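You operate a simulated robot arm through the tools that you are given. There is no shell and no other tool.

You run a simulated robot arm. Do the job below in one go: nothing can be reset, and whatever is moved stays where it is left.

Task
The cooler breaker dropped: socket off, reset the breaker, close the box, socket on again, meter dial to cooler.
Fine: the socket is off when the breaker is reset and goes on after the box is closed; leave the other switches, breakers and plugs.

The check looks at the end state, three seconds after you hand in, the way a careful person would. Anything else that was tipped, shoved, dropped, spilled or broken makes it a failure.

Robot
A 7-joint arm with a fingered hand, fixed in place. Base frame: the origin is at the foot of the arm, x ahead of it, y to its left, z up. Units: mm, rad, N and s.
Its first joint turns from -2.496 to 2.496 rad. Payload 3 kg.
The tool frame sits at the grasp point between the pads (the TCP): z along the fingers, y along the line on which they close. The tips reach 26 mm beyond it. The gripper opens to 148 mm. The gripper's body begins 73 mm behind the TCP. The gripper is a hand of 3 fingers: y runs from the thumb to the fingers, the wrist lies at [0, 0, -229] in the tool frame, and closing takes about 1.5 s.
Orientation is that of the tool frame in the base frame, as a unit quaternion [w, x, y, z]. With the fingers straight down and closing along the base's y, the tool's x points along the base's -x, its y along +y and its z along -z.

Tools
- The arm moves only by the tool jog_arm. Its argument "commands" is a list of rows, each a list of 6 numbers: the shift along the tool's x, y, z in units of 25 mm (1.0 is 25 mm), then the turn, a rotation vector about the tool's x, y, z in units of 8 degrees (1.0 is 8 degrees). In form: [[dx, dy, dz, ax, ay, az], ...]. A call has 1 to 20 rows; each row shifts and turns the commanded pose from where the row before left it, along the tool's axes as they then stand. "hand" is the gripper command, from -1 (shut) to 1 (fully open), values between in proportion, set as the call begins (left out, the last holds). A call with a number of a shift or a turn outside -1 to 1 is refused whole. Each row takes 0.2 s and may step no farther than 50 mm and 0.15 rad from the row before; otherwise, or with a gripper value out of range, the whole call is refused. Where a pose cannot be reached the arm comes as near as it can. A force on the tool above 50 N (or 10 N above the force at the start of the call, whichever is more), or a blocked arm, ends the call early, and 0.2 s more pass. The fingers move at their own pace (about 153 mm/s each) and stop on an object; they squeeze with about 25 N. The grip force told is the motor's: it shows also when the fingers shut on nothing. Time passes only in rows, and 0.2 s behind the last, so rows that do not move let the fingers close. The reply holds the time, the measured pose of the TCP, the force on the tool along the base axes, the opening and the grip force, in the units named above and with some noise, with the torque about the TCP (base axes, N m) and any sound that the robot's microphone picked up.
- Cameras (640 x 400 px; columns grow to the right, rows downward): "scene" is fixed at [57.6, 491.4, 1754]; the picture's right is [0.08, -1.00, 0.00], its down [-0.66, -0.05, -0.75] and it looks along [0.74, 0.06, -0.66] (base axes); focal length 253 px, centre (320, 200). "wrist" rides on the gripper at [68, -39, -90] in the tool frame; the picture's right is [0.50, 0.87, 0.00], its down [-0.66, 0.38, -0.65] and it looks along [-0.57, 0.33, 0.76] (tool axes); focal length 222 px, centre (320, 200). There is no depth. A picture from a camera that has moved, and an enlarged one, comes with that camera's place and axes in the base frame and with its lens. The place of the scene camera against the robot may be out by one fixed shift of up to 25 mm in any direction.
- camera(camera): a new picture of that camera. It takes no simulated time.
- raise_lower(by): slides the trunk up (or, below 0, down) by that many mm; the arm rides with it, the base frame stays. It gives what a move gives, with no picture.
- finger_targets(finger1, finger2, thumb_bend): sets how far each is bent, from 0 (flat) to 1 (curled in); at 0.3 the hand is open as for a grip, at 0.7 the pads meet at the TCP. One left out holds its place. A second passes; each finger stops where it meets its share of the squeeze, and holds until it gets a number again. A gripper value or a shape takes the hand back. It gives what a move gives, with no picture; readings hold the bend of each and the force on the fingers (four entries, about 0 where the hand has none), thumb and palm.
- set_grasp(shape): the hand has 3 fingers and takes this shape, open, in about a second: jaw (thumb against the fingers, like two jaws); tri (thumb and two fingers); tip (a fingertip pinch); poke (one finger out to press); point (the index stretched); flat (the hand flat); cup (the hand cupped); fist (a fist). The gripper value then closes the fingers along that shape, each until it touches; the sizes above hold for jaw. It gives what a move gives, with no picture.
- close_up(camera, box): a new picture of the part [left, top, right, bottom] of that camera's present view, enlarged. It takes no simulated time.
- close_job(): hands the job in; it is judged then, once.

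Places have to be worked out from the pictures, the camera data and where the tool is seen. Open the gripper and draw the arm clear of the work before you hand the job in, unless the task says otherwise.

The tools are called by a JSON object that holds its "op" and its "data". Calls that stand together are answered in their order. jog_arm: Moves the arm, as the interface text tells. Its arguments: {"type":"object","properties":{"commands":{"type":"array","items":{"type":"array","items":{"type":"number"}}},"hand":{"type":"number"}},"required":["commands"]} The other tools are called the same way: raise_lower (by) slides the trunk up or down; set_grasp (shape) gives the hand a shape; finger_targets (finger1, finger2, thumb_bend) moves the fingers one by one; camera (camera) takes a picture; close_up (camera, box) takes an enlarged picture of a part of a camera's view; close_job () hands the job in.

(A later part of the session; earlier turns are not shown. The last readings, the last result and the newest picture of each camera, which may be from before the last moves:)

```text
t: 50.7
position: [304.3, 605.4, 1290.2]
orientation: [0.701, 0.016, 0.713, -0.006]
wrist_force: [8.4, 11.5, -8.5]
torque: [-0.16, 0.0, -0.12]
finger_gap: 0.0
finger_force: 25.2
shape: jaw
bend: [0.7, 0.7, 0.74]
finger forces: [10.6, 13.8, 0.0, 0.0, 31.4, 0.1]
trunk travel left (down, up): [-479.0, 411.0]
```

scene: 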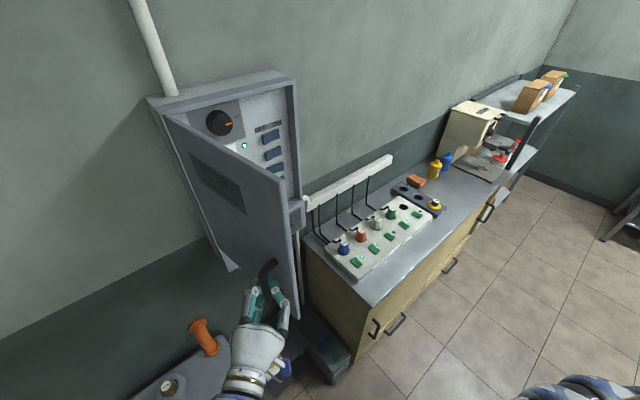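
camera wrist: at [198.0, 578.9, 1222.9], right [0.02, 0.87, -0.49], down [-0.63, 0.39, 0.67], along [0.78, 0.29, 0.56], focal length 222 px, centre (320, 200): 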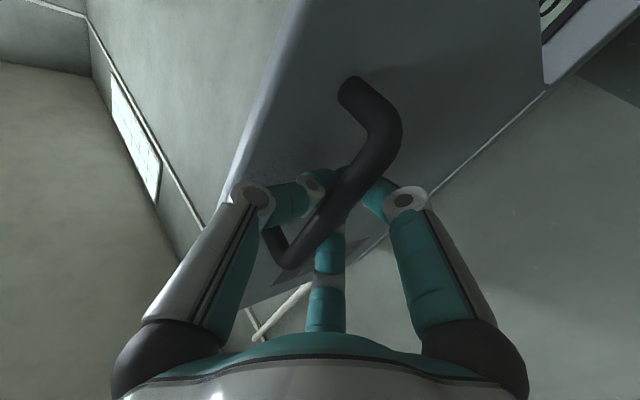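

It follows correctly now. I look at the current arm posture before deciding where to let go.

{"op": "camera", "data": {"camera": "scene"}}

{"op": "close_up", "data": {"camera": "scene", "box": [180, 70, 310, 200]}}

```text
taken
```

scene: 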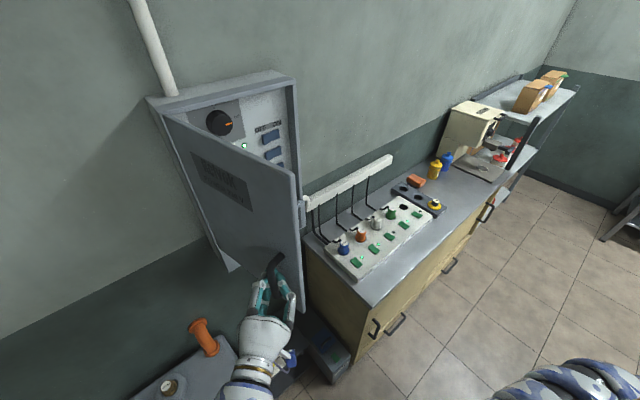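

```text
3.08 times, centred on (245, 135) of scene
camera zoom: at [57.6, 491.4, 1754.0], right [0.08, -1.0, 0.0], down [-0.66, -0.05, -0.75], along [0.74, 0.06, -0.66], focal length 779 px, centre (551, 400)
```

zoom: 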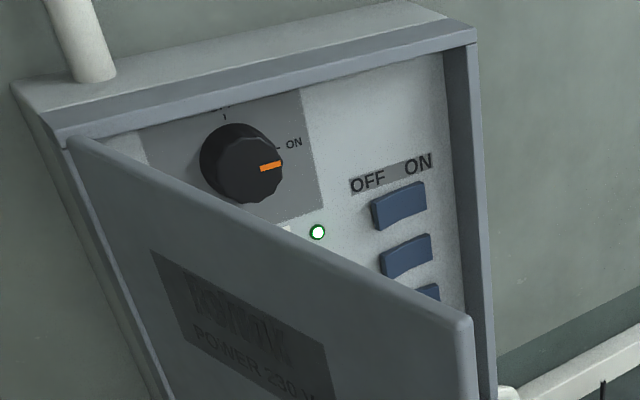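

The interior is visible with the door at about 73°. I move it back toward 60° in small steps to get slack for letting go of the handle.

{"op": "jog_arm", "data": {"commands": [[0, -0.17, 0.3, -0.094, 0, 0], [0, -0.17, 0.3, -0.094, 0, 0], [0, -0.17, 0.3, -0.094, 0, 0], [0, -0.17, 0.3, -0.094, 0, 0]]}}

```text
t: 51.7
position: [332.5, 587.0, 1289.4]
orientation: [0.701, -0.003, 0.713, 0.014]
wrist_force: [1.6, 2.6, -6.5]
torque: [-0.13, -0.03, 0.0]
finger_gap: 0.0
finger_force: 25.7
shape: jaw
bend: [0.7, 0.7, 0.74]
finger forces: [5.6, 8.5, 0.0, 0.0, 0.0, 0.0]
trunk travel left (down, up): [-479.0, 411.0]
```

{"op": "jog_arm", "data": {"commands": [[0, -0.15, 0.3, -0.094, 0, 0], [0, -0.15, 0.3, -0.094, 0, 0], [0, -0.15, 0.3, -0.094, 0, 0], [0, -0.13, 0.3, -0.094, 0, 0]]}}

{"op": "camera", "data": {"camera": "wrist"}}

{"op": "camera", "data": {"camera": "scene"}}

```text
t: 52.7
position: [363.5, 572.9, 1291.1]
orientation: [0.701, -0.021, 0.712, 0.032]
wrist_force: [-0.7, -3.0, -3.0]
torque: [-0.04, -0.04, 0.0]
finger_gap: 0.2
finger_force: 25.4
shape: jaw
bend: [0.7, 0.7, 0.74]
finger forces: [1.1, 3.4, 0.0, 0.0, 0.4, 0.1]
trunk travel left (down, up): [-479.0, 411.0]
```

```text
taken
camera wrist: at [276.2, 529.2, 1223.9], right [-0.07, 0.87, -0.48], down [-0.67, 0.32, 0.67], along [0.74, 0.37, 0.56], focal length 222 px, centre (320, 200)
```

wrist: 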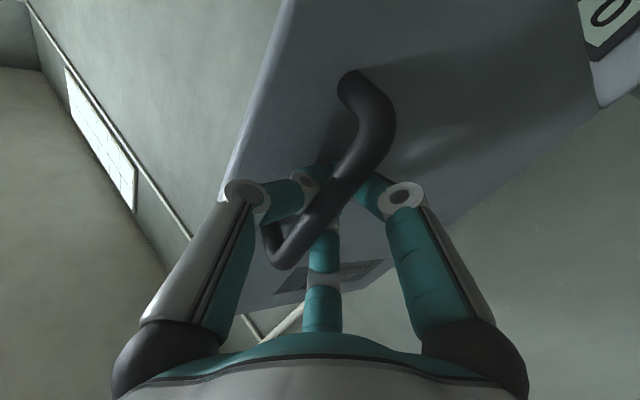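

```text
taken
```

scene: 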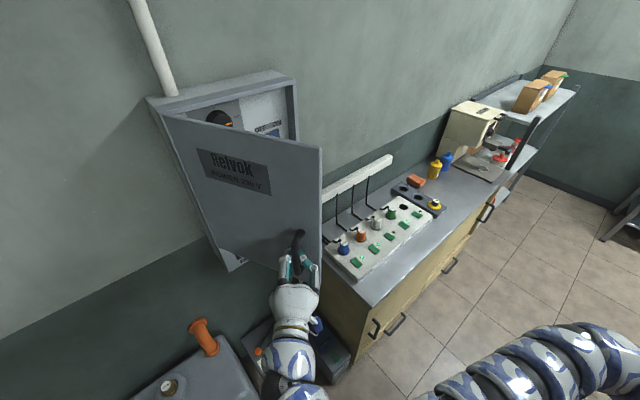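

The door is at about 60° with no load on the bar. I turn the hand a little more square to the door, open the fingers modestly, and back straight out.

{"op": "jog_arm", "data": {"commands": [[0, 0, 0, 0.5, 0, 0], [0, 0, 0, 0.5, 0, 0], [0, 0, 0, 0, 0, 0]]}}

{"op": "jog_arm", "data": {"commands": [[0, 0, 0, 0, 0, 0], [0, 0, 0, 0, 0, 0], [0, 0, 0, 0, 0, 0], [0, 0, 0, 0, 0, 0]], "hand": -0.45}}

{"op": "camera", "data": {"camera": "wrist"}}

```text
t: 53.5
position: [365.5, 573.8, 1290.6]
orientation: [0.701, 0.029, 0.712, -0.018]
wrist_force: [-0.1, -1.3, 0.5]
torque: [-0.05, -0.06, 0.06]
finger_gap: 0.0
finger_force: 25.6
shape: jaw
bend: [0.7, 0.7, 0.74]
finger forces: [0.1, 1.3, 0.0, 0.0, 1.8, 0.0]
trunk travel left (down, up): [-479.0, 411.0]
```

```text
t: 54.5
position: [364.8, 572.8, 1290.4]
orientation: [0.701, 0.029, 0.713, -0.018]
wrist_force: [-0.5, -0.3, 0.0]
torque: [0.01, 0.02, 0.02]
finger_gap: 40.4
finger_force: 0.0
shape: jaw
bend: [0.76, 0.76, 0.7]
finger forces: [0.0, 0.0, 0.0, 0.1, 0.0, 0.0]
trunk travel left (down, up): [-479.0, 411.0]
```

```text
taken
camera wrist: at [270.6, 542.2, 1223.5], right [0.05, 0.87, -0.49], down [-0.62, 0.41, 0.67], along [0.79, 0.27, 0.56], focal length 222 px, centre (320, 200)
```

wrist: 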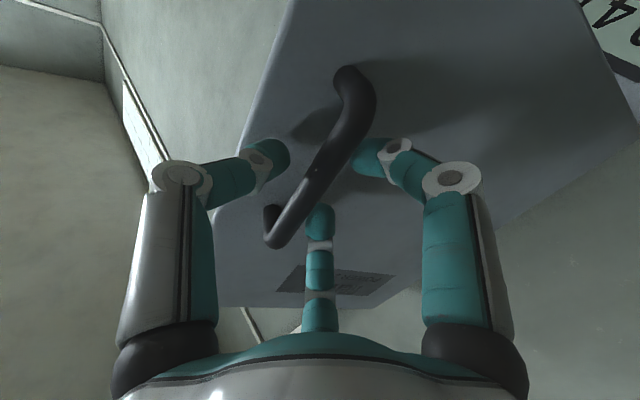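

The fingers are open around the bar. I back out carefully in small steps.

{"op": "jog_arm", "data": {"commands": [[0, 0, -0.4, 0, 0, 0], [0, 0, -0.4, 0, 0, 0]]}}

{"op": "camera", "data": {"camera": "wrist"}}

```text
t: 55.1
position: [343.1, 574.3, 1290.6]
orientation: [0.701, 0.029, 0.712, -0.017]
wrist_force: [0.3, 0.0, -0.2]
torque: [0.03, 0.0, -0.03]
finger_gap: 40.3
finger_force: 0.0
shape: jaw
bend: [0.76, 0.76, 0.7]
finger forces: [0.0, 0.0, 0.0, 0.0, 0.1, 0.0]
trunk travel left (down, up): [-479.0, 411.0]
```

```text
taken
camera wrist: at [250.9, 542.5, 1224.9], right [0.05, 0.87, -0.49], down [-0.62, 0.41, 0.67], along [0.79, 0.27, 0.56], focal length 222 px, centre (320, 200)
```

wrist: 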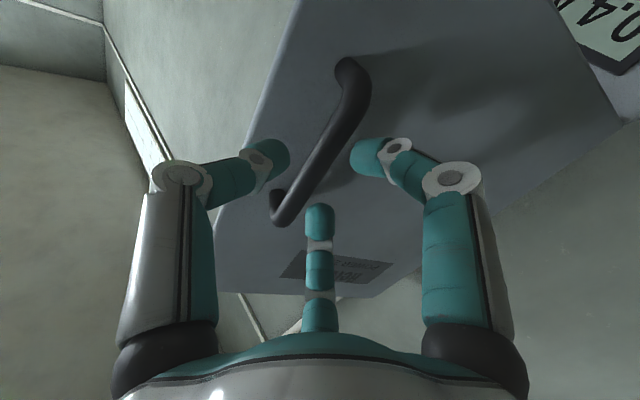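

Clean so far. I continue backing out 45 mm more.

{"op": "jog_arm", "data": {"commands": [[0, 0, -0.6, 0, 0, 0], [0, 0, -0.6, 0, 0, 0], [0, 0, -0.6, 0, 0, 0]]}}

{"op": "camera", "data": {"camera": "wrist"}}

{"op": "camera", "data": {"camera": "scene"}}

```text
t: 55.9
position: [301.3, 584.5, 1289.4]
orientation: [0.7, 0.029, 0.713, -0.018]
wrist_force: [0.1, -0.1, -0.5]
torque: [0.01, 0.01, 0.02]
finger_gap: 40.3
finger_force: 0.1
shape: jaw
bend: [0.76, 0.76, 0.7]
finger forces: [0.0, 0.0, 0.0, 0.1, 0.0, 0.0]
out of reach, approached as far as the arm can: row 2, 3
trunk travel left (down, up): [-479.0, 411.0]
```

```text
taken
camera wrist: at [208.6, 553.1, 1223.3], right [0.05, 0.87, -0.49], down [-0.62, 0.41, 0.67], along [0.79, 0.27, 0.56], focal length 222 px, centre (320, 200)
```

wrist: 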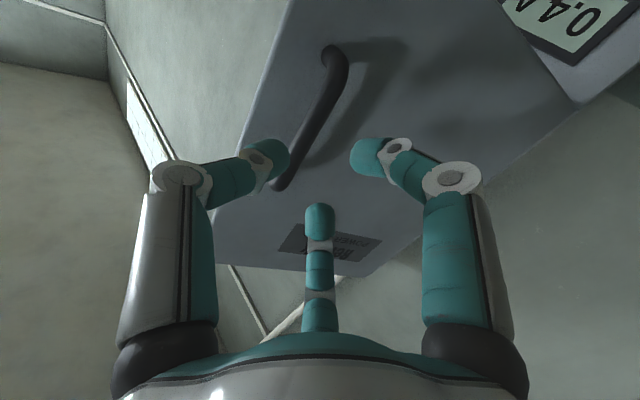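

```text
taken
```

scene: 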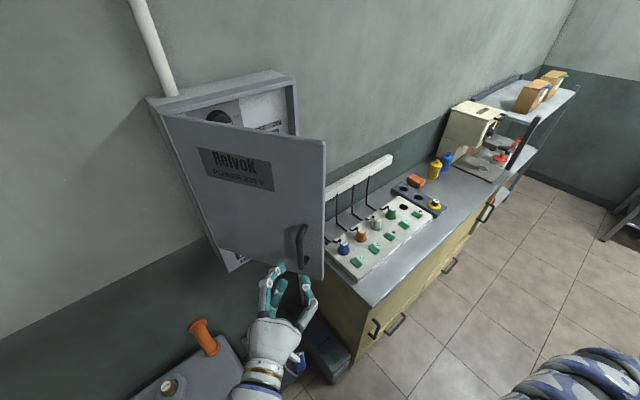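

The hand is off the handle with about 35 mm clearance. I close the fingers and move right in small steps to go round the door's free edge at about (398, 541).

{"op": "jog_arm", "data": {"commands": [[0, -0.6, 0.0, 0, 0, 0], [0, -0.6, 0.0, 0, 0, 0], [0, -0.6, 0.0, 0, 0, 0], [0, 0, 0, 0, 0, 0]], "hand": -1}}

{"op": "camera", "data": {"camera": "scene"}}

```text
t: 56.9
position: [304.4, 583.1, 1288.0]
orientation: [0.701, 0.028, 0.712, -0.017]
wrist_force: [0.3, -0.7, -0.1]
torque: [0.03, -0.02, 0.03]
finger_gap: 0.0
finger_force: 25.5
shape: jaw
bend: [0.7, 0.7, 0.7]
finger forces: [0.0, 0.0, 0.1, 0.0, 0.0, 0.0]
out of reach, approached as far as the arm can: row 1, 2, 3
trunk travel left (down, up): [-479.0, 411.0]
```

```text
taken
```

scene: 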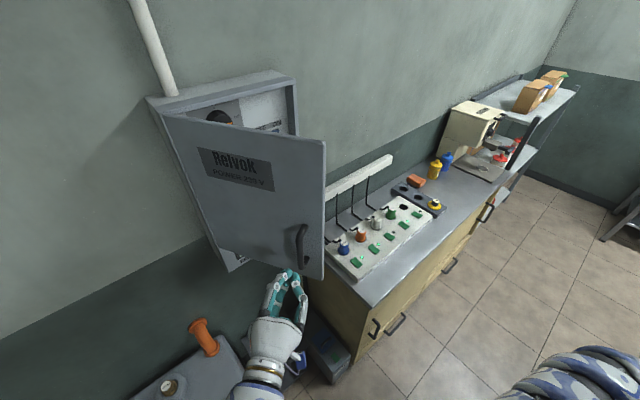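

The wrist cannot come nearer the shoulder here, so I cannot slip sideways past the door edge at this height. I raise the trunk 400 mm to carry the hand over the top of the door (top about 1553).

{"op": "raise_lower", "data": {"by": 400}}

{"op": "camera", "data": {"camera": "scene"}}

{"op": "camera", "data": {"camera": "wrist"}}

```text
t: 60.7
position: [303.7, 584.8, 1686.8]
orientation: [0.701, 0.029, 0.713, -0.017]
wrist_force: [-0.4, 0.4, 0.3]
torque: [0.0, 0.01, -0.01]
finger_gap: 0.1
finger_force: 24.8
shape: jaw
bend: [0.7, 0.7, 0.7]
finger forces: [0.1, 0.0, 0.0, 0.0, 0.0, 0.1]
trunk travel left (down, up): [-879.0, 11.0]
```

```text
taken
```

scene: 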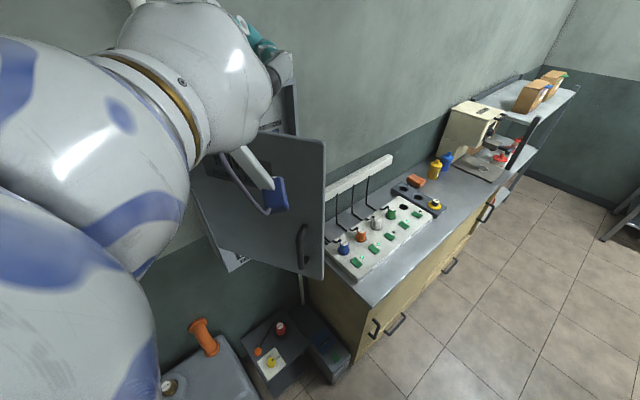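

```text
taken
camera wrist: at [211.3, 552.1, 1621.5], right [0.05, 0.87, -0.49], down [-0.62, 0.41, 0.67], along [0.79, 0.27, 0.56], focal length 222 px, centre (320, 200)
```

wrist: 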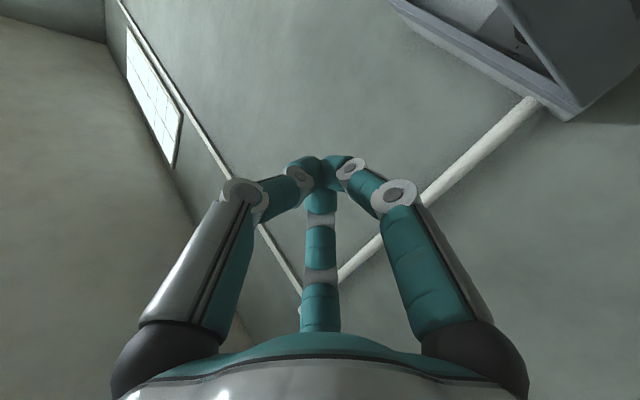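

The hand is now above door height. I move forward, then round to the right, keeping the wrist far enough from the shoulder.

{"op": "jog_arm", "data": {"commands": [[0, 0.05, 0.9, 0, 0, 0], [0, 0.05, 0.9, 0, 0, 0], [0, 0.05, 0.9, 0, 0, 0], [0, 0.05, 0.9, 0, 0, 0], [0, 0, 0, 0, 0, 0]]}}

{"op": "jog_arm", "data": {"commands": [[0, -0.7, 0.7, 0, 0, 0], [0, -0.7, 0.7, 0, 0, 0], [0, -0.7, 0.7, 0, 0, 0], [0, -0.7, 0.7, 0, 0, 0], [0, 0, 0, 0, 0, 0]]}}

{"op": "camera", "data": {"camera": "scene"}}

```text
t: 61.9
position: [394.1, 584.5, 1686.8]
orientation: [0.701, 0.029, 0.713, -0.018]
wrist_force: [-0.2, -1.5, -0.3]
torque: [-0.01, 0.01, 0.01]
finger_gap: 0.1
finger_force: 24.5
shape: jaw
bend: [0.7, 0.7, 0.7]
finger forces: [0.0, 0.0, 0.1, 0.0, 0.0, 0.0]
trunk travel left (down, up): [-879.0, 11.0]
```

```text
t: 63.1
position: [461.3, 539.7, 1690.4]
orientation: [0.701, 0.03, 0.712, -0.019]
wrist_force: [-1.3, -0.5, 0.8]
torque: [0.0, 0.0, 0.02]
finger_gap: 0.0
finger_force: 25.0
shape: jaw
bend: [0.7, 0.7, 0.7]
finger forces: [0.1, 0.0, 0.1, 0.0, 0.0, 0.0]
out of reach, approached as far as the arm can: row 3, 4
trunk travel left (down, up): [-879.0, 11.0]
```

```text
taken
```

scene: 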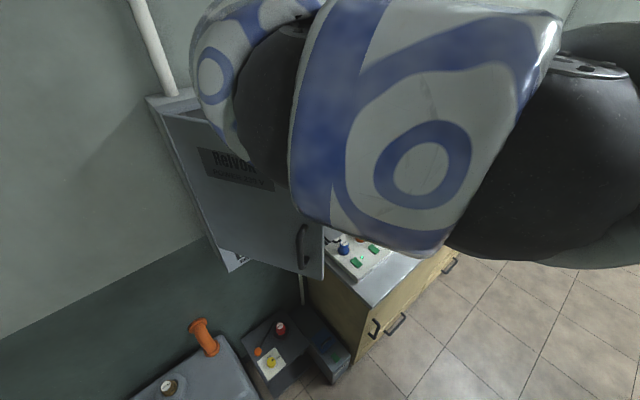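

The limit shows the wrist must stay about 600 mm from the shoulder axis. I go further forward first, then sweep right on that radius.

{"op": "jog_arm", "data": {"commands": [[0, 0, 0.9, 0, 0, 0], [0, 0, 0.9, 0, 0, 0], [0, 0, 0.9, 0, 0, 0], [0, 0, 0.9, 0, 0, 0], [0, 0, 0.9, 0, 0, 0], [0, 0, 0.9, 0, 0, 0], [0, 0, 0, 0, 0, 0]]}}

{"op": "jog_arm", "data": {"commands": [[0, -0.8, 0.6, 0, 0, 0], [0, -0.8, 0.6, 0, 0, 0], [0, -0.8, 0.6, 0, 0, 0], [0, -0.8, 0.6, 0, 0, 0], [0, -0.8, 0.6, 0, 0, 0], [0, 0, 0, 0, 0, 0]]}}

{"op": "camera", "data": {"camera": "scene"}}

```text
t: 64.7
position: [596.1, 531.0, 1688.4]
orientation: [0.701, 0.029, 0.713, -0.017]
wrist_force: [0.6, -0.2, 0.9]
torque: [0.01, 0.03, -0.01]
finger_gap: 0.2
finger_force: 25.2
shape: jaw
bend: [0.7, 0.7, 0.7]
finger forces: [0.0, 0.0, 0.0, 0.0, 0.0, 0.0]
trunk travel left (down, up): [-879.0, 11.0]
```

```text
t: 66.1
position: [685.2, 480.1, 1693.4]
orientation: [0.701, 0.029, 0.713, -0.018]
wrist_force: [-0.4, 0.4, -0.3]
torque: [0.01, 0.03, -0.03]
finger_gap: 0.0
finger_force: 25.0
shape: jaw
bend: [0.7, 0.7, 0.7]
finger forces: [0.0, 0.0, 0.0, 0.0, 0.0, 0.0]
out of reach, approached as far as the arm can: row 2, 3, 4, 5
trunk travel left (down, up): [-879.0, 11.0]
```

```text
taken
```

scene: 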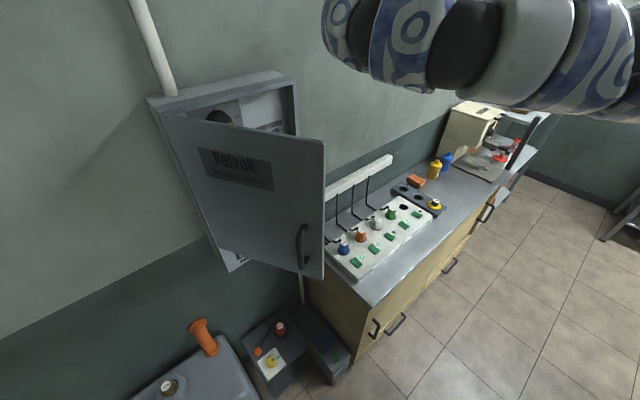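

The arm is back in the straight posture that cannot fold. Up here it is clear of everything, so I move further right and forward, away from the box, and retry the retreat that earlier brought it into the good elbow-up posture.

{"op": "jog_arm", "data": {"commands": [[0, -0.3, 0.9, 0, 0, 0], [0, -0.3, 0.9, 0, 0, 0], [0, -0.3, 0.9, 0, 0, 0], [0, -0.3, 0.9, 0, 0, 0], [0, 0, 0, 0, 0, 0]]}}

{"op": "jog_arm", "data": {"commands": [[0, 0, 0, 0, 0.5, 0], [0, 0, 0, 0, 0.5, 0], [0, 0, 0, 0, 0.5, 0], [0, 0, 0, 0, 0.5, 0], [0, 0, 0, 0, 0, 0]]}}

{"op": "camera", "data": {"camera": "scene"}}

```text
t: 67.3
position: [774.7, 443.0, 1691.0]
orientation: [0.701, 0.029, 0.713, -0.018]
wrist_force: [-1.1, -0.5, 0.3]
torque: [0.03, 0.0, -0.03]
finger_gap: 0.0
finger_force: 25.3
shape: jaw
bend: [0.7, 0.7, 0.7]
finger forces: [0.0, 0.0, 0.0, 0.0, 0.0, 0.1]
trunk travel left (down, up): [-879.0, 11.0]
```

```text
t: 68.5
position: [773.6, 443.0, 1689.3]
orientation: [0.595, 0.03, 0.803, -0.013]
wrist_force: [0.4, -0.3, 0.5]
torque: [0.05, -0.03, 0.01]
finger_gap: 0.0
finger_force: 25.3
shape: jaw
bend: [0.7, 0.7, 0.7]
finger forces: [0.0, 0.0, 0.0, 0.0, 0.1, 0.0]
trunk travel left (down, up): [-879.0, 11.0]
```

```text
taken
```

scene: 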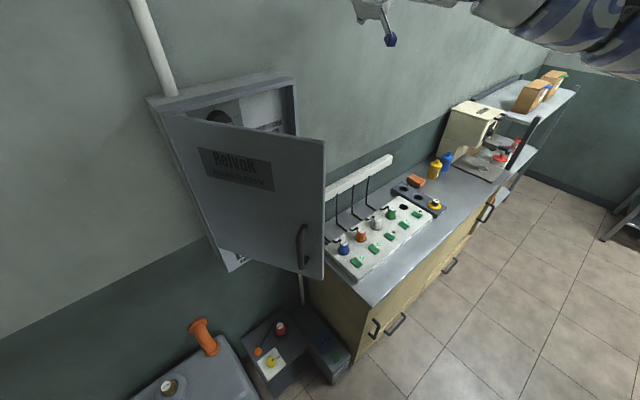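

I'm at (774, 443, 1689), well clear of the box. I retreat in small steps to see if the arm folds or switches posture here.

{"op": "jog_arm", "data": {"commands": [[0.08, -0.28, -0.26, 0, 0, 0], [0.08, -0.28, -0.26, 0, 0, 0], [0.08, -0.28, -0.26, 0, 0, 0], [0.08, -0.28, -0.26, 0, 0, 0], [0.08, -0.28, -0.26, 0, 0, 0], [0.08, -0.28, -0.26, 0, 0, 0]]}}

{"op": "camera", "data": {"camera": "scene"}}

```text
t: 69.9
position: [730.1, 403.1, 1689.2]
orientation: [0.594, 0.03, 0.804, -0.013]
wrist_force: [-0.6, -0.4, 0.0]
torque: [0.0, 0.0, -0.03]
finger_gap: 0.1
finger_force: 25.2
shape: jaw
bend: [0.7, 0.7, 0.7]
finger forces: [0.0, 0.1, 0.0, 0.0, 0.0, 0.1]
trunk travel left (down, up): [-879.0, 11.0]
```

```text
taken
```

scene: 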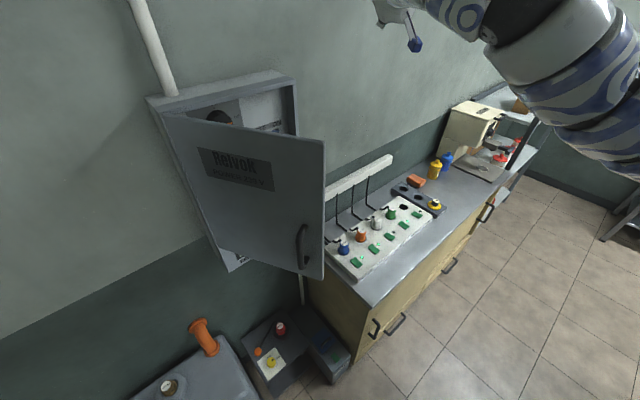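

That worked: the arm folded smoothly this time. Now I turn the hand to face the wall squarely again, in stages.

{"op": "jog_arm", "data": {"commands": [[0, 0, 0, -0.753, -0.246, -0.126], [0, 0, 0, -0.753, -0.246, -0.126], [0, 0, 0, -0.753, -0.246, -0.126], [0, 0, 0, -0.753, -0.246, -0.126], [0, 0, 0, 0, 0, 0]]}}

{"op": "jog_arm", "data": {"commands": [[0, 0, 0, -0.753, -0.246, -0.126], [0, 0, 0, -0.753, -0.246, -0.126], [0, 0, 0, -0.753, -0.246, -0.126], [0, 0, 0, -0.753, -0.246, -0.126], [0, 0, 0, 0, 0, 0]]}}

{"op": "camera", "data": {"camera": "scene"}}

```text
t: 71.1
position: [730.1, 404.8, 1689.1]
orientation: [0.641, -0.124, 0.746, 0.131]
wrist_force: [-0.1, -0.9, -0.3]
torque: [-0.02, 0.0, -0.02]
finger_gap: 0.3
finger_force: 25.2
shape: jaw
bend: [0.7, 0.7, 0.7]
finger forces: [0.0, 0.0, 0.0, 0.1, 0.1, 0.0]
trunk travel left (down, up): [-879.0, 11.0]
```

```text
t: 72.3
position: [729.9, 404.5, 1688.3]
orientation: [0.654, -0.271, 0.653, 0.27]
wrist_force: [0.0, -0.1, -0.1]
torque: [-0.03, 0.0, -0.02]
finger_gap: 0.0
finger_force: 24.7
shape: jaw
bend: [0.7, 0.7, 0.7]
finger forces: [0.0, 0.0, 0.0, 0.0, 0.0, 0.1]
trunk travel left (down, up): [-879.0, 11.0]
```

```text
taken
```

scene: 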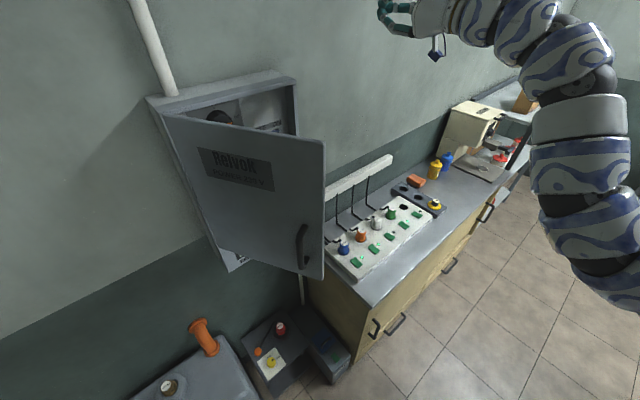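

The arm is in the good elbow-up posture, squarely facing the wall. I lower the trunk to bring the hand to breaker height, to the right of the door.

{"op": "raise_lower", "data": {"by": -400}}

{"op": "camera", "data": {"camera": "wrist"}}

{"op": "camera", "data": {"camera": "scene"}}

```text
t: 76.1
position: [731.3, 404.4, 1289.2]
orientation: [0.654, -0.271, 0.652, 0.27]
wrist_force: [0.7, 0.3, 0.4]
torque: [0.01, 0.01, 0.01]
finger_gap: 0.0
finger_force: 25.4
shape: jaw
bend: [0.7, 0.7, 0.7]
finger forces: [0.1, 0.0, 0.0, 0.0, 0.0, 0.0]
trunk travel left (down, up): [-479.0, 411.0]
```

```text
taken
camera wrist: at [695.1, 312.7, 1222.3], right [-0.61, 0.61, -0.5], down [-0.73, -0.19, 0.65], along [0.3, 0.77, 0.57], focal length 222 px, centre (320, 200)
```

wrist: 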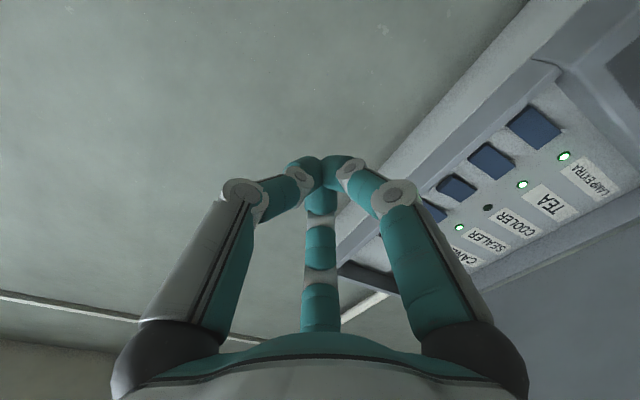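

```text
taken
```

scene: 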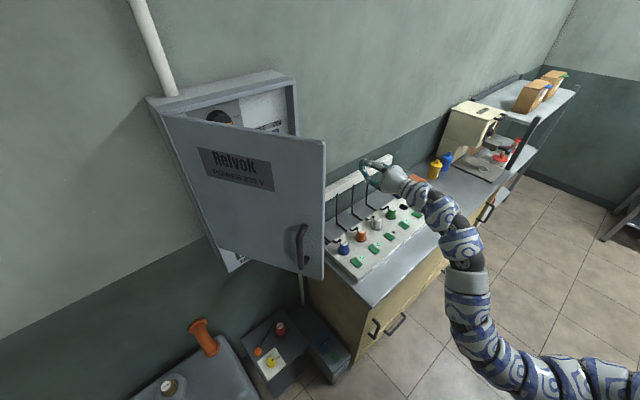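

The breakers are visible with labels and LEDs; the cooler one is dark. I zoom in.

{"op": "close_up", "data": {"camera": "wrist", "box": [390, 90, 640, 280]}}

```text
2.11 times, centred on (515, 185) of wrist
camera zoom: at [695.1, 312.7, 1222.3], right [-0.61, 0.61, -0.5], down [-0.73, -0.19, 0.65], along [0.3, 0.77, 0.57], focal length 468 px, centre (-90, 232)
```

zoom: 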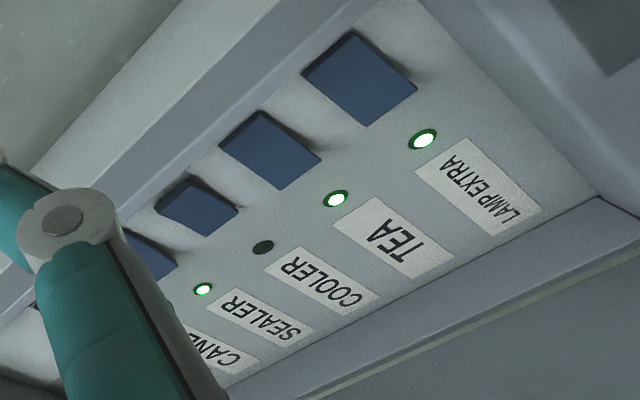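

The breakers, from the bottom up, are LAMP/EXTRA, TEA, COOLER, SEALER, CANE. I place the COOLER breaker at (684, 699, 1298), i.e. u = -11, D = 978, tipped to OFF (left), so I must press its right end. I slide left in front of it, staying back.

{"op": "jog_arm", "data": {"commands": [[-0.036, 0.908, 0, 0, 0, 0], [-0.036, 0.908, 0, 0, 0, 0], [-0.036, 0.908, 0, 0, 0, 0], [-0.036, 0.908, 0, 0, 0, 0], [-0.036, 0.908, 0, 0, 0, 0], [0, 0, 0, 0, 0, 0]]}}

{"op": "camera", "data": {"camera": "wrist"}}

{"op": "camera", "data": {"camera": "scene"}}

```text
t: 77.5
position: [650.6, 485.5, 1295.4]
orientation: [0.655, -0.27, 0.652, 0.269]
wrist_force: [-0.1, 0.0, 0.1]
torque: [0.03, -0.02, -0.03]
finger_gap: 0.0
finger_force: 24.8
shape: jaw
bend: [0.7, 0.7, 0.7]
finger forces: [0.1, 0.0, 0.0, 0.0, 0.0, 0.0]
trunk travel left (down, up): [-479.0, 411.0]
```

```text
taken
camera wrist: at [614.8, 393.7, 1227.4], right [-0.61, 0.61, -0.5], down [-0.73, -0.19, 0.65], along [0.3, 0.77, 0.57], focal length 222 px, centre (320, 200)
```

wrist: 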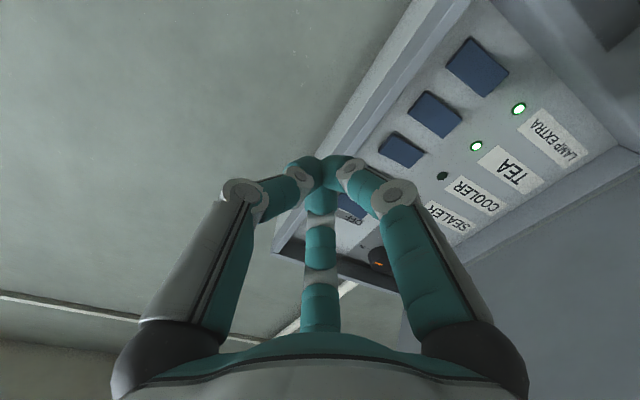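

```text
taken
```

scene: 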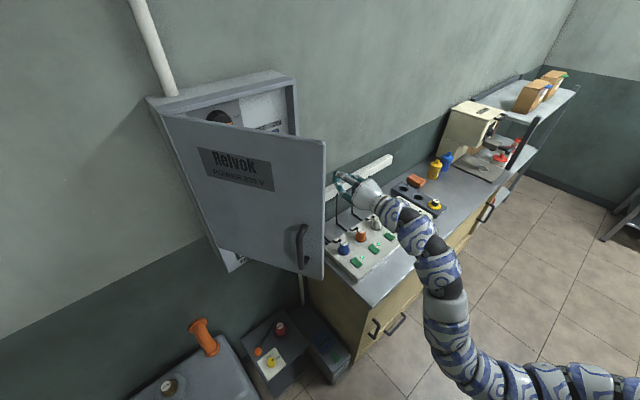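

Second viewpoint of the breakers; I zoom in to measure the cooler rocker precisely.

{"op": "close_up", "data": {"camera": "wrist", "box": [340, 30, 600, 240]}}

{"op": "close_up", "data": {"camera": "wrist", "box": [360, 80, 480, 180]}}

```text
1.90 times, centred on (470, 135) of wrist
camera zoom: at [614.8, 393.7, 1227.4], right [-0.61, 0.61, -0.5], down [-0.73, -0.19, 0.65], along [0.3, 0.77, 0.57], focal length 423 px, centre (34, 324)
```

zoom: 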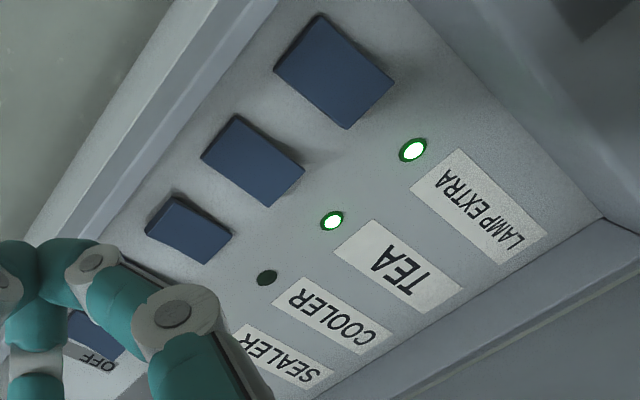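

```text
4.00 times, centred on (420, 130) of wrist
camera zoom: at [614.8, 393.7, 1227.4], right [-0.61, 0.61, -0.5], down [-0.73, -0.19, 0.65], along [0.3, 0.77, 0.57], focal length 888 px, centre (-80, 480)
```

zoom: 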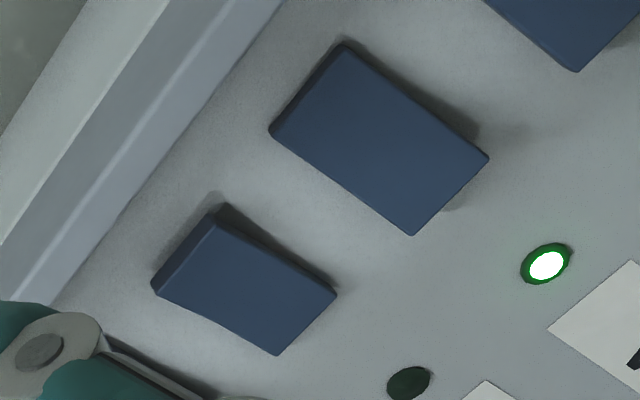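

The cooler rocker sits at u from -41 to +17, D about 975, z = 1300, and its right end is the raised one. I aim the tip at u = 9: first sideways, then forward to about 25 mm short.

{"op": "jog_arm", "data": {"commands": [[-0.032, 0.862, 0, 0, 0, 0], [-0.032, 0.862, 0, 0, 0, 0], [-0.032, 0.862, 0, 0, 0, 0], [-0.032, 0.862, 0, 0, 0, 0], [-0.032, 0.862, 0, 0, 0, 0], [0, 0, 0, 0, 0, 0]]}}

{"op": "jog_arm", "data": {"commands": [[0, 0, 0.88, 0, 0, 0], [0, 0, 0.88, 0, 0, 0], [0, 0, 0.88, 0, 0, 0], [0, 0, 0.88, 0, 0, 0], [0, 0, 0.88, 0, 0, 0], [0, 0, 0, 0, 0, 0]]}}

{"op": "camera", "data": {"camera": "wrist"}}

{"op": "close_up", "data": {"camera": "wrist", "box": [240, 90, 420, 220]}}

{"op": "camera", "data": {"camera": "scene"}}

```text
t: 78.9
position: [573.0, 561.3, 1297.2]
orientation: [0.654, -0.271, 0.653, 0.27]
wrist_force: [0.8, -0.2, 0.4]
torque: [0.04, -0.01, -0.04]
finger_gap: 0.0
finger_force: 24.5
shape: jaw
bend: [0.7, 0.7, 0.7]
finger forces: [0.0, 0.0, 0.0, 0.0, 0.0, 0.0]
trunk travel left (down, up): [-479.0, 411.0]
```

```text
t: 80.3
position: [653.4, 638.1, 1297.7]
orientation: [0.654, -0.271, 0.652, 0.27]
wrist_force: [-0.6, 0.0, 0.6]
torque: [0.03, -0.02, -0.03]
finger_gap: 0.0
finger_force: 24.3
shape: jaw
bend: [0.7, 0.7, 0.7]
finger forces: [0.0, 0.1, 0.0, 0.0, 0.0, 0.0]
trunk travel left (down, up): [-479.0, 411.0]
```

```text
taken
camera wrist: at [617.4, 547.9, 1229.9], right [-0.61, 0.61, -0.5], down [-0.73, -0.19, 0.65], along [0.3, 0.77, 0.57], focal length 222 px, centre (320, 200)
```

wrist: 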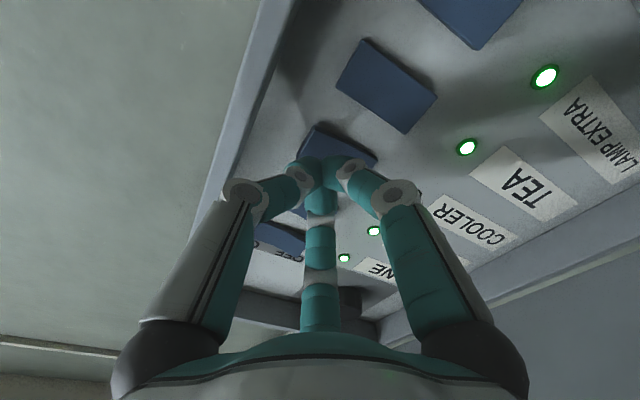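

```text
3.08 times, centred on (330, 155) of wrist
camera zoom: at [617.4, 547.9, 1229.9], right [-0.61, 0.61, -0.5], down [-0.73, -0.19, 0.65], along [0.3, 0.77, 0.57], focal length 684 px, centre (289, 338)
```

zoom: 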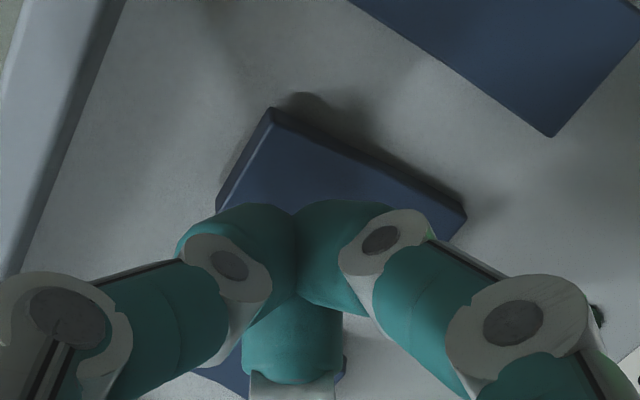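

```text
taken
```

scene: 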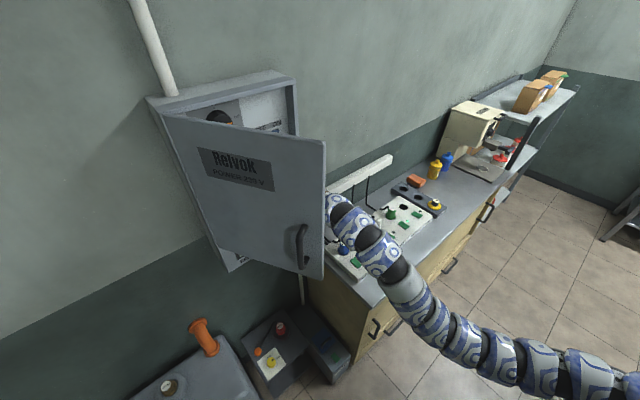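

The tip is on course, about 30 mm short of the raised right end. I go forward 24 mm, then press in 3 mm steps.

{"op": "jog_arm", "data": {"commands": [[0, 0, 0.48, 0, 0, 0], [0, 0, 0.48, 0, 0, 0], [0, 0, 0, 0, 0, 0]]}}

{"op": "jog_arm", "data": {"commands": [[0, 0, 0.12, 0, 0, 0], [0, 0, 0.12, 0, 0, 0], [0, 0, 0, 0, 0, 0]]}}

{"op": "close_up", "data": {"camera": "wrist", "box": [240, 90, 420, 220]}}

```text
t: 81.1
position: [668.1, 657.3, 1295.6]
orientation: [0.654, -0.271, 0.652, 0.269]
wrist_force: [0.3, -0.6, -0.3]
torque: [-0.01, 0.02, 0.0]
finger_gap: 0.0
finger_force: 24.8
shape: jaw
bend: [0.7, 0.7, 0.7]
finger forces: [0.0, 0.1, 0.1, 0.0, 0.0, 0.0]
trunk travel left (down, up): [-479.0, 411.0]
```

```text
t: 81.9
position: [671.1, 658.9, 1300.6]
orientation: [0.656, -0.27, 0.651, 0.27]
wrist_force: [-23.4, -24.0, -5.3]
torque: [-0.17, 0.14, 0.16]
finger_gap: 0.0
finger_force: 25.6
shape: jaw
bend: [0.7, 0.7, 0.7]
finger forces: [0.0, 0.1, 0.0, 0.0, 0.1, 0.0]
trunk travel left (down, up): [-479.0, 411.0]
```

```text
3.08 times, centred on (330, 155) of wrist
camera zoom: at [634.7, 566.4, 1232.8], right [-0.61, 0.61, -0.5], down [-0.73, -0.2, 0.65], along [0.3, 0.76, 0.57], focal length 684 px, centre (289, 338)
```

zoom: 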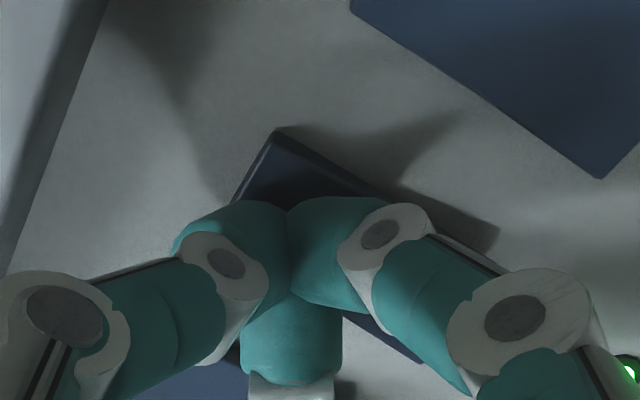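

Contact at 33 N with the rocker moving in. I press slightly further.

{"op": "jog_arm", "data": {"commands": [[0, 0, 0.1, 0, 0, 0], [0, 0, 0.08, 0, 0, 0]]}}

{"op": "camera", "data": {"camera": "wrist"}}

```text
t: 82.4
position: [671.0, 657.9, 1301.7]
orientation: [0.655, -0.27, 0.652, 0.27]
wrist_force: [-29.3, -36.3, -7.3]
torque: [-0.21, 0.16, 0.03]
finger_gap: 0.1
finger_force: 25.1
shape: jaw
bend: [0.7, 0.7, 0.7]
finger forces: [60.6, 0.0, 0.0, 0.0, 0.0, 0.1]
trunk travel left (down, up): [-479.0, 411.0]
stopped in row 2: the force on the tool passed its limit at 54 N (the readings are from after the stop); the commanded pose is now the measured one
```

```text
taken
camera wrist: at [634.7, 567.2, 1233.7], right [-0.61, 0.61, -0.5], down [-0.73, -0.2, 0.65], along [0.3, 0.76, 0.57], focal length 222 px, centre (320, 200)
```

wrist: 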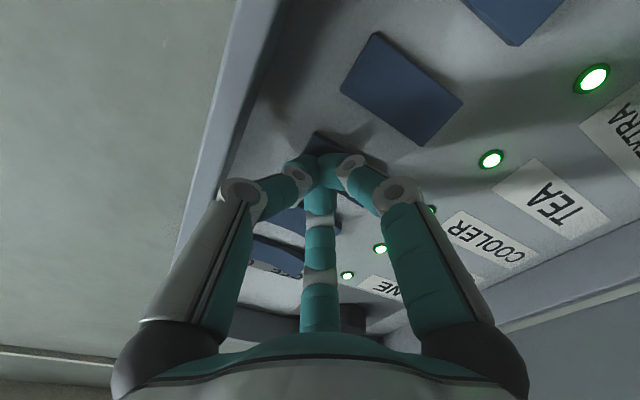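

A lit LED now peeks out beside the COOLER label. I back off to check that it stays on.

{"op": "jog_arm", "data": {"commands": [[0, 0, -0.5, 0, 0, 0], [0, 0, -0.8, 0, 0, 0], [0, 0, -0.9, 0, 0, 0], [0, 0, -0.9, 0, 0, 0], [0, 0, 0, 0, 0, 0]]}}

{"op": "camera", "data": {"camera": "wrist"}}

{"op": "close_up", "data": {"camera": "wrist", "box": [260, 40, 560, 250]}}

```text
t: 83.6
position: [619.5, 606.9, 1297.3]
orientation: [0.655, -0.271, 0.652, 0.27]
wrist_force: [-0.5, 0.6, -0.4]
torque: [-0.04, 0.01, -0.03]
finger_gap: 0.0
finger_force: 24.9
shape: jaw
bend: [0.7, 0.7, 0.7]
finger forces: [0.1, 0.0, 0.0, 0.1, 0.0, 0.0]
trunk travel left (down, up): [-479.0, 411.0]
```

```text
taken
camera wrist: at [583.6, 516.1, 1230.3], right [-0.61, 0.61, -0.5], down [-0.73, -0.19, 0.65], along [0.3, 0.77, 0.57], focal length 222 px, centre (320, 200)
```

wrist: 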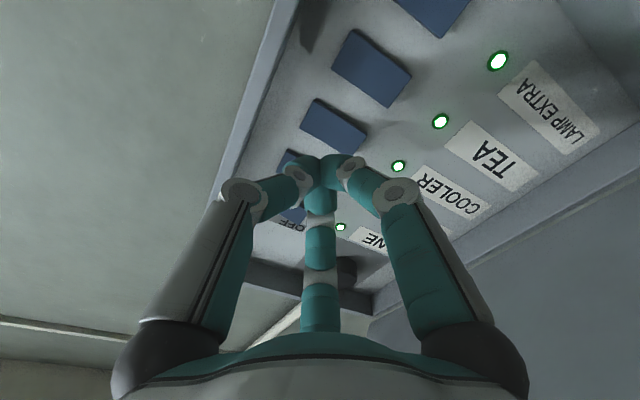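

```text
1.90 times, centred on (410, 145) of wrist
camera zoom: at [583.6, 516.1, 1230.3], right [-0.61, 0.61, -0.5], down [-0.73, -0.19, 0.65], along [0.3, 0.77, 0.57], focal length 423 px, centre (149, 305)
```

zoom: 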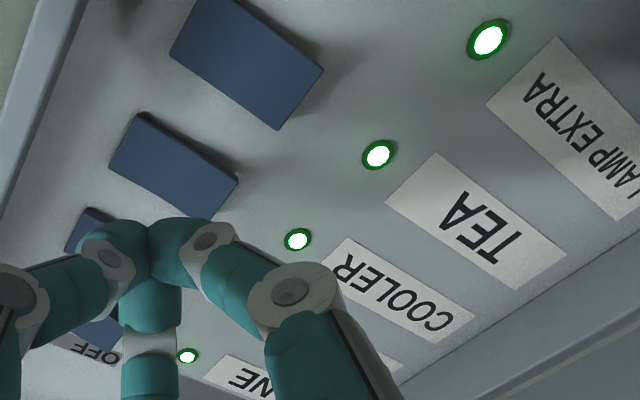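

The COOLER breaker LED is lit, so it is reset. I back away and take a look at the whole breaker row before closing up.

{"op": "jog_arm", "data": {"commands": [[0, 0, -0.9, 0, 0, 0], [0, 0, -0.9, 0, 0, 0], [0, 0, -0.8, 0, 0, 0], [0, 0, 0, 0, 0, 0]]}}

{"op": "close_up", "data": {"camera": "wrist", "box": [240, 20, 560, 260]}}

{"op": "camera", "data": {"camera": "scene"}}

```text
t: 84.6
position: [573.3, 560.8, 1297.4]
orientation: [0.654, -0.271, 0.653, 0.27]
wrist_force: [0.0, -0.4, 0.2]
torque: [0.02, 0.01, 0.0]
finger_gap: 0.1
finger_force: 25.2
shape: jaw
bend: [0.7, 0.7, 0.7]
finger forces: [0.0, 0.0, 0.1, 0.0, 0.0, 0.0]
trunk travel left (down, up): [-479.0, 411.0]
```

```text
1.67 times, centred on (400, 140) of wrist
camera zoom: at [537.4, 469.2, 1230.6], right [-0.61, 0.61, -0.5], down [-0.73, -0.19, 0.65], along [0.3, 0.77, 0.57], focal length 370 px, centre (187, 300)
```

zoom: 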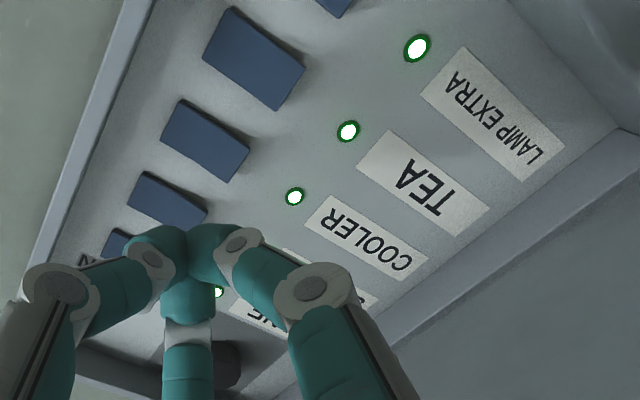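

```text
taken
```

scene: 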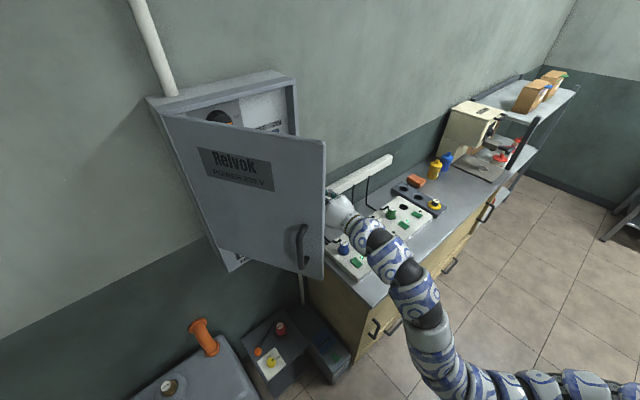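

The cooler breaker is on and the others look unchanged. To close the door I need to get to its front side, so I raise the trunk to carry the hand back over the door.

{"op": "raise_lower", "data": {"by": 400}}

{"op": "camera", "data": {"camera": "scene"}}

```text
t: 88.4
position: [573.0, 559.6, 1698.5]
orientation: [0.655, -0.271, 0.653, 0.269]
wrist_force: [0.1, -0.1, -0.1]
torque: [0.0, 0.02, -0.01]
finger_gap: 0.2
finger_force: 24.9
shape: jaw
bend: [0.7, 0.7, 0.7]
finger forces: [0.1, 0.0, 0.0, 0.0, 0.0, 0.0]
trunk travel left (down, up): [-879.0, 11.0]
```

```text
taken
```

scene: 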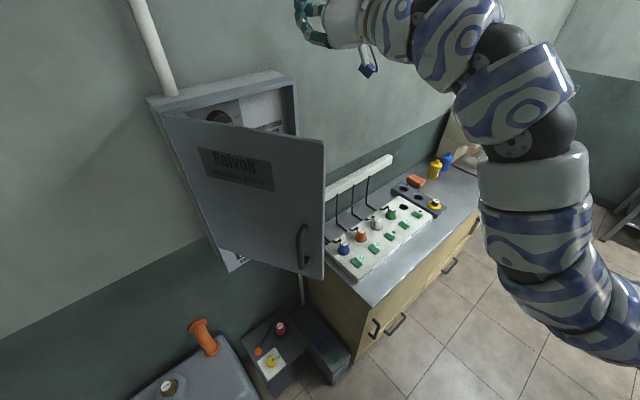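

The arm is still in the good posture. I retrace, at this height, the same plan-view path that worked while pulling the door.

{"op": "jog_arm", "data": {"commands": [[0, 0.488, -0.615, 0.656, 0, 0], [0, 0.43, -0.657, 0.656, 0, 0], [0, 0.368, -0.694, 0.656, 0, 0], [0, 0.303, -0.724, 0.656, 0, 0], [0, 0.504, -0.888, 0.5, 0, 0], [0, 0.44, -0.92, 0.5, 0, 0], [0, 0.376, -0.948, 0.5, 0, 0], [0, 0, 0, 0, 0, 0]]}}

{"op": "camera", "data": {"camera": "scene"}}

```text
t: 90.2
position: [419.8, 560.2, 1696.5]
orientation: [0.705, -0.074, 0.702, 0.073]
wrist_force: [-0.2, -0.7, 0.5]
torque: [0.01, 0.02, 0.02]
finger_gap: 0.0
finger_force: 24.6
shape: jaw
bend: [0.7, 0.7, 0.7]
finger forces: [0.1, 0.0, 0.0, 0.1, 0.0, 0.1]
trunk travel left (down, up): [-879.0, 11.0]
```

```text
taken
```

scene: 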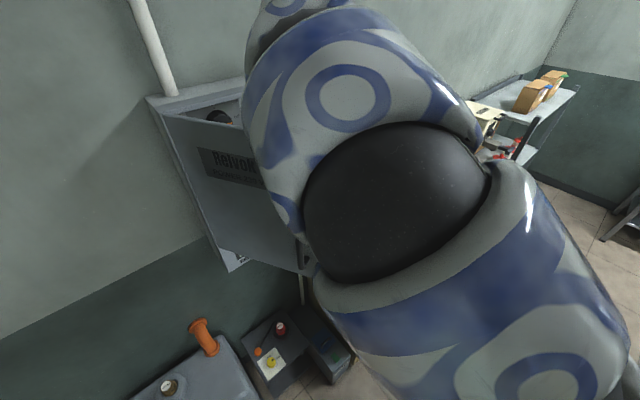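

Reached exactly. I continue to the front side of the door, at about (340, 597).

{"op": "jog_arm", "data": {"commands": [[0, 0.49, -0.912, 0.5, 0, 0], [0, 0.428, -0.944, 0.5, 0, 0], [0, 0.52, -0.55, 0.2, 0, 0], [0, 0.52, -0.55, 0.2, 0, 0], [0, 0, 0, 0, 0, 0]]}}

{"op": "camera", "data": {"camera": "wrist"}}

{"op": "camera", "data": {"camera": "scene"}}

```text
t: 91.4
position: [340.5, 599.0, 1699.1]
orientation: [0.708, -0.005, 0.706, 0.005]
wrist_force: [0.3, 0.0, 1.0]
torque: [-0.01, 0.02, -0.04]
finger_gap: 0.2
finger_force: 25.5
shape: jaw
bend: [0.7, 0.7, 0.7]
finger forces: [0.0, 0.0, 0.1, 0.0, 0.1, 0.1]
trunk travel left (down, up): [-879.0, 11.0]
```

```text
taken
camera wrist: at [251.6, 559.0, 1630.5], right [-0.01, 0.87, -0.5], down [-0.66, 0.37, 0.65], along [0.75, 0.34, 0.57], focal length 222 px, centre (320, 200)
```

wrist: 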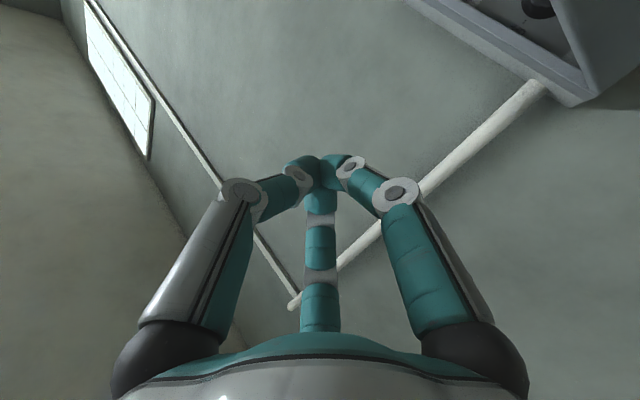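

```text
taken
```

scene: 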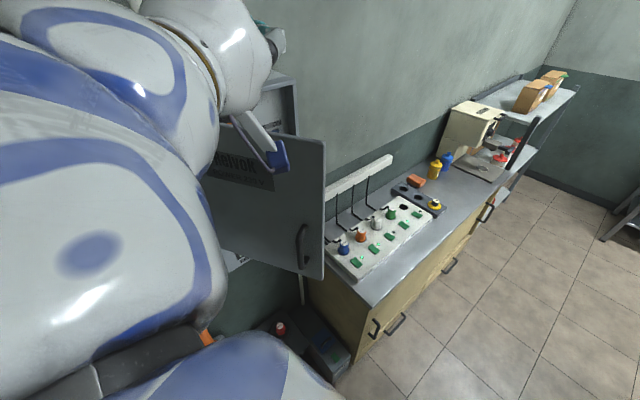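

The hand is in front of the door with the tip about 45 mm off its face. I lower the trunk 280 mm so the tip is at z about 1419, above the handle.

{"op": "raise_lower", "data": {"by": -280}}

{"op": "camera", "data": {"camera": "wrist"}}

{"op": "camera", "data": {"camera": "scene"}}

```text
t: 94.2
position: [341.2, 600.1, 1419.8]
orientation: [0.708, -0.005, 0.706, 0.005]
wrist_force: [0.5, 0.5, 0.5]
torque: [0.01, -0.01, -0.02]
finger_gap: 0.0
finger_force: 24.4
shape: jaw
bend: [0.7, 0.7, 0.7]
finger forces: [0.0, 0.0, 0.0, 0.0, 0.0, 0.0]
trunk travel left (down, up): [-599.0, 291.0]
```

```text
taken
camera wrist: at [251.6, 559.1, 1350.4], right [-0.01, 0.87, -0.5], down [-0.66, 0.37, 0.65], along [0.75, 0.34, 0.57], focal length 222 px, centre (320, 200)
```

wrist: 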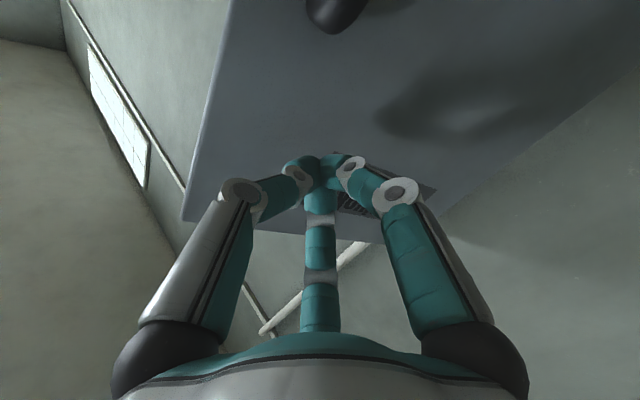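

```text
taken
```

scene: 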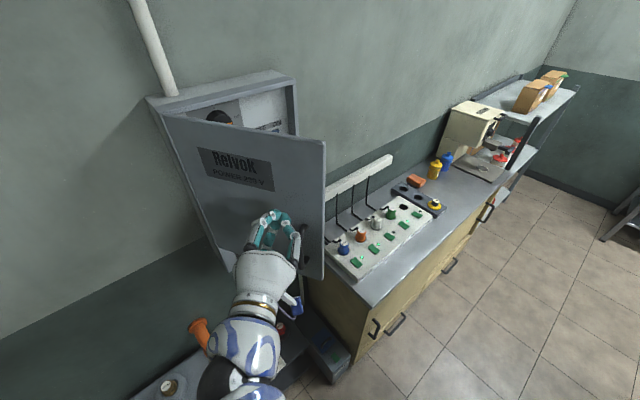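

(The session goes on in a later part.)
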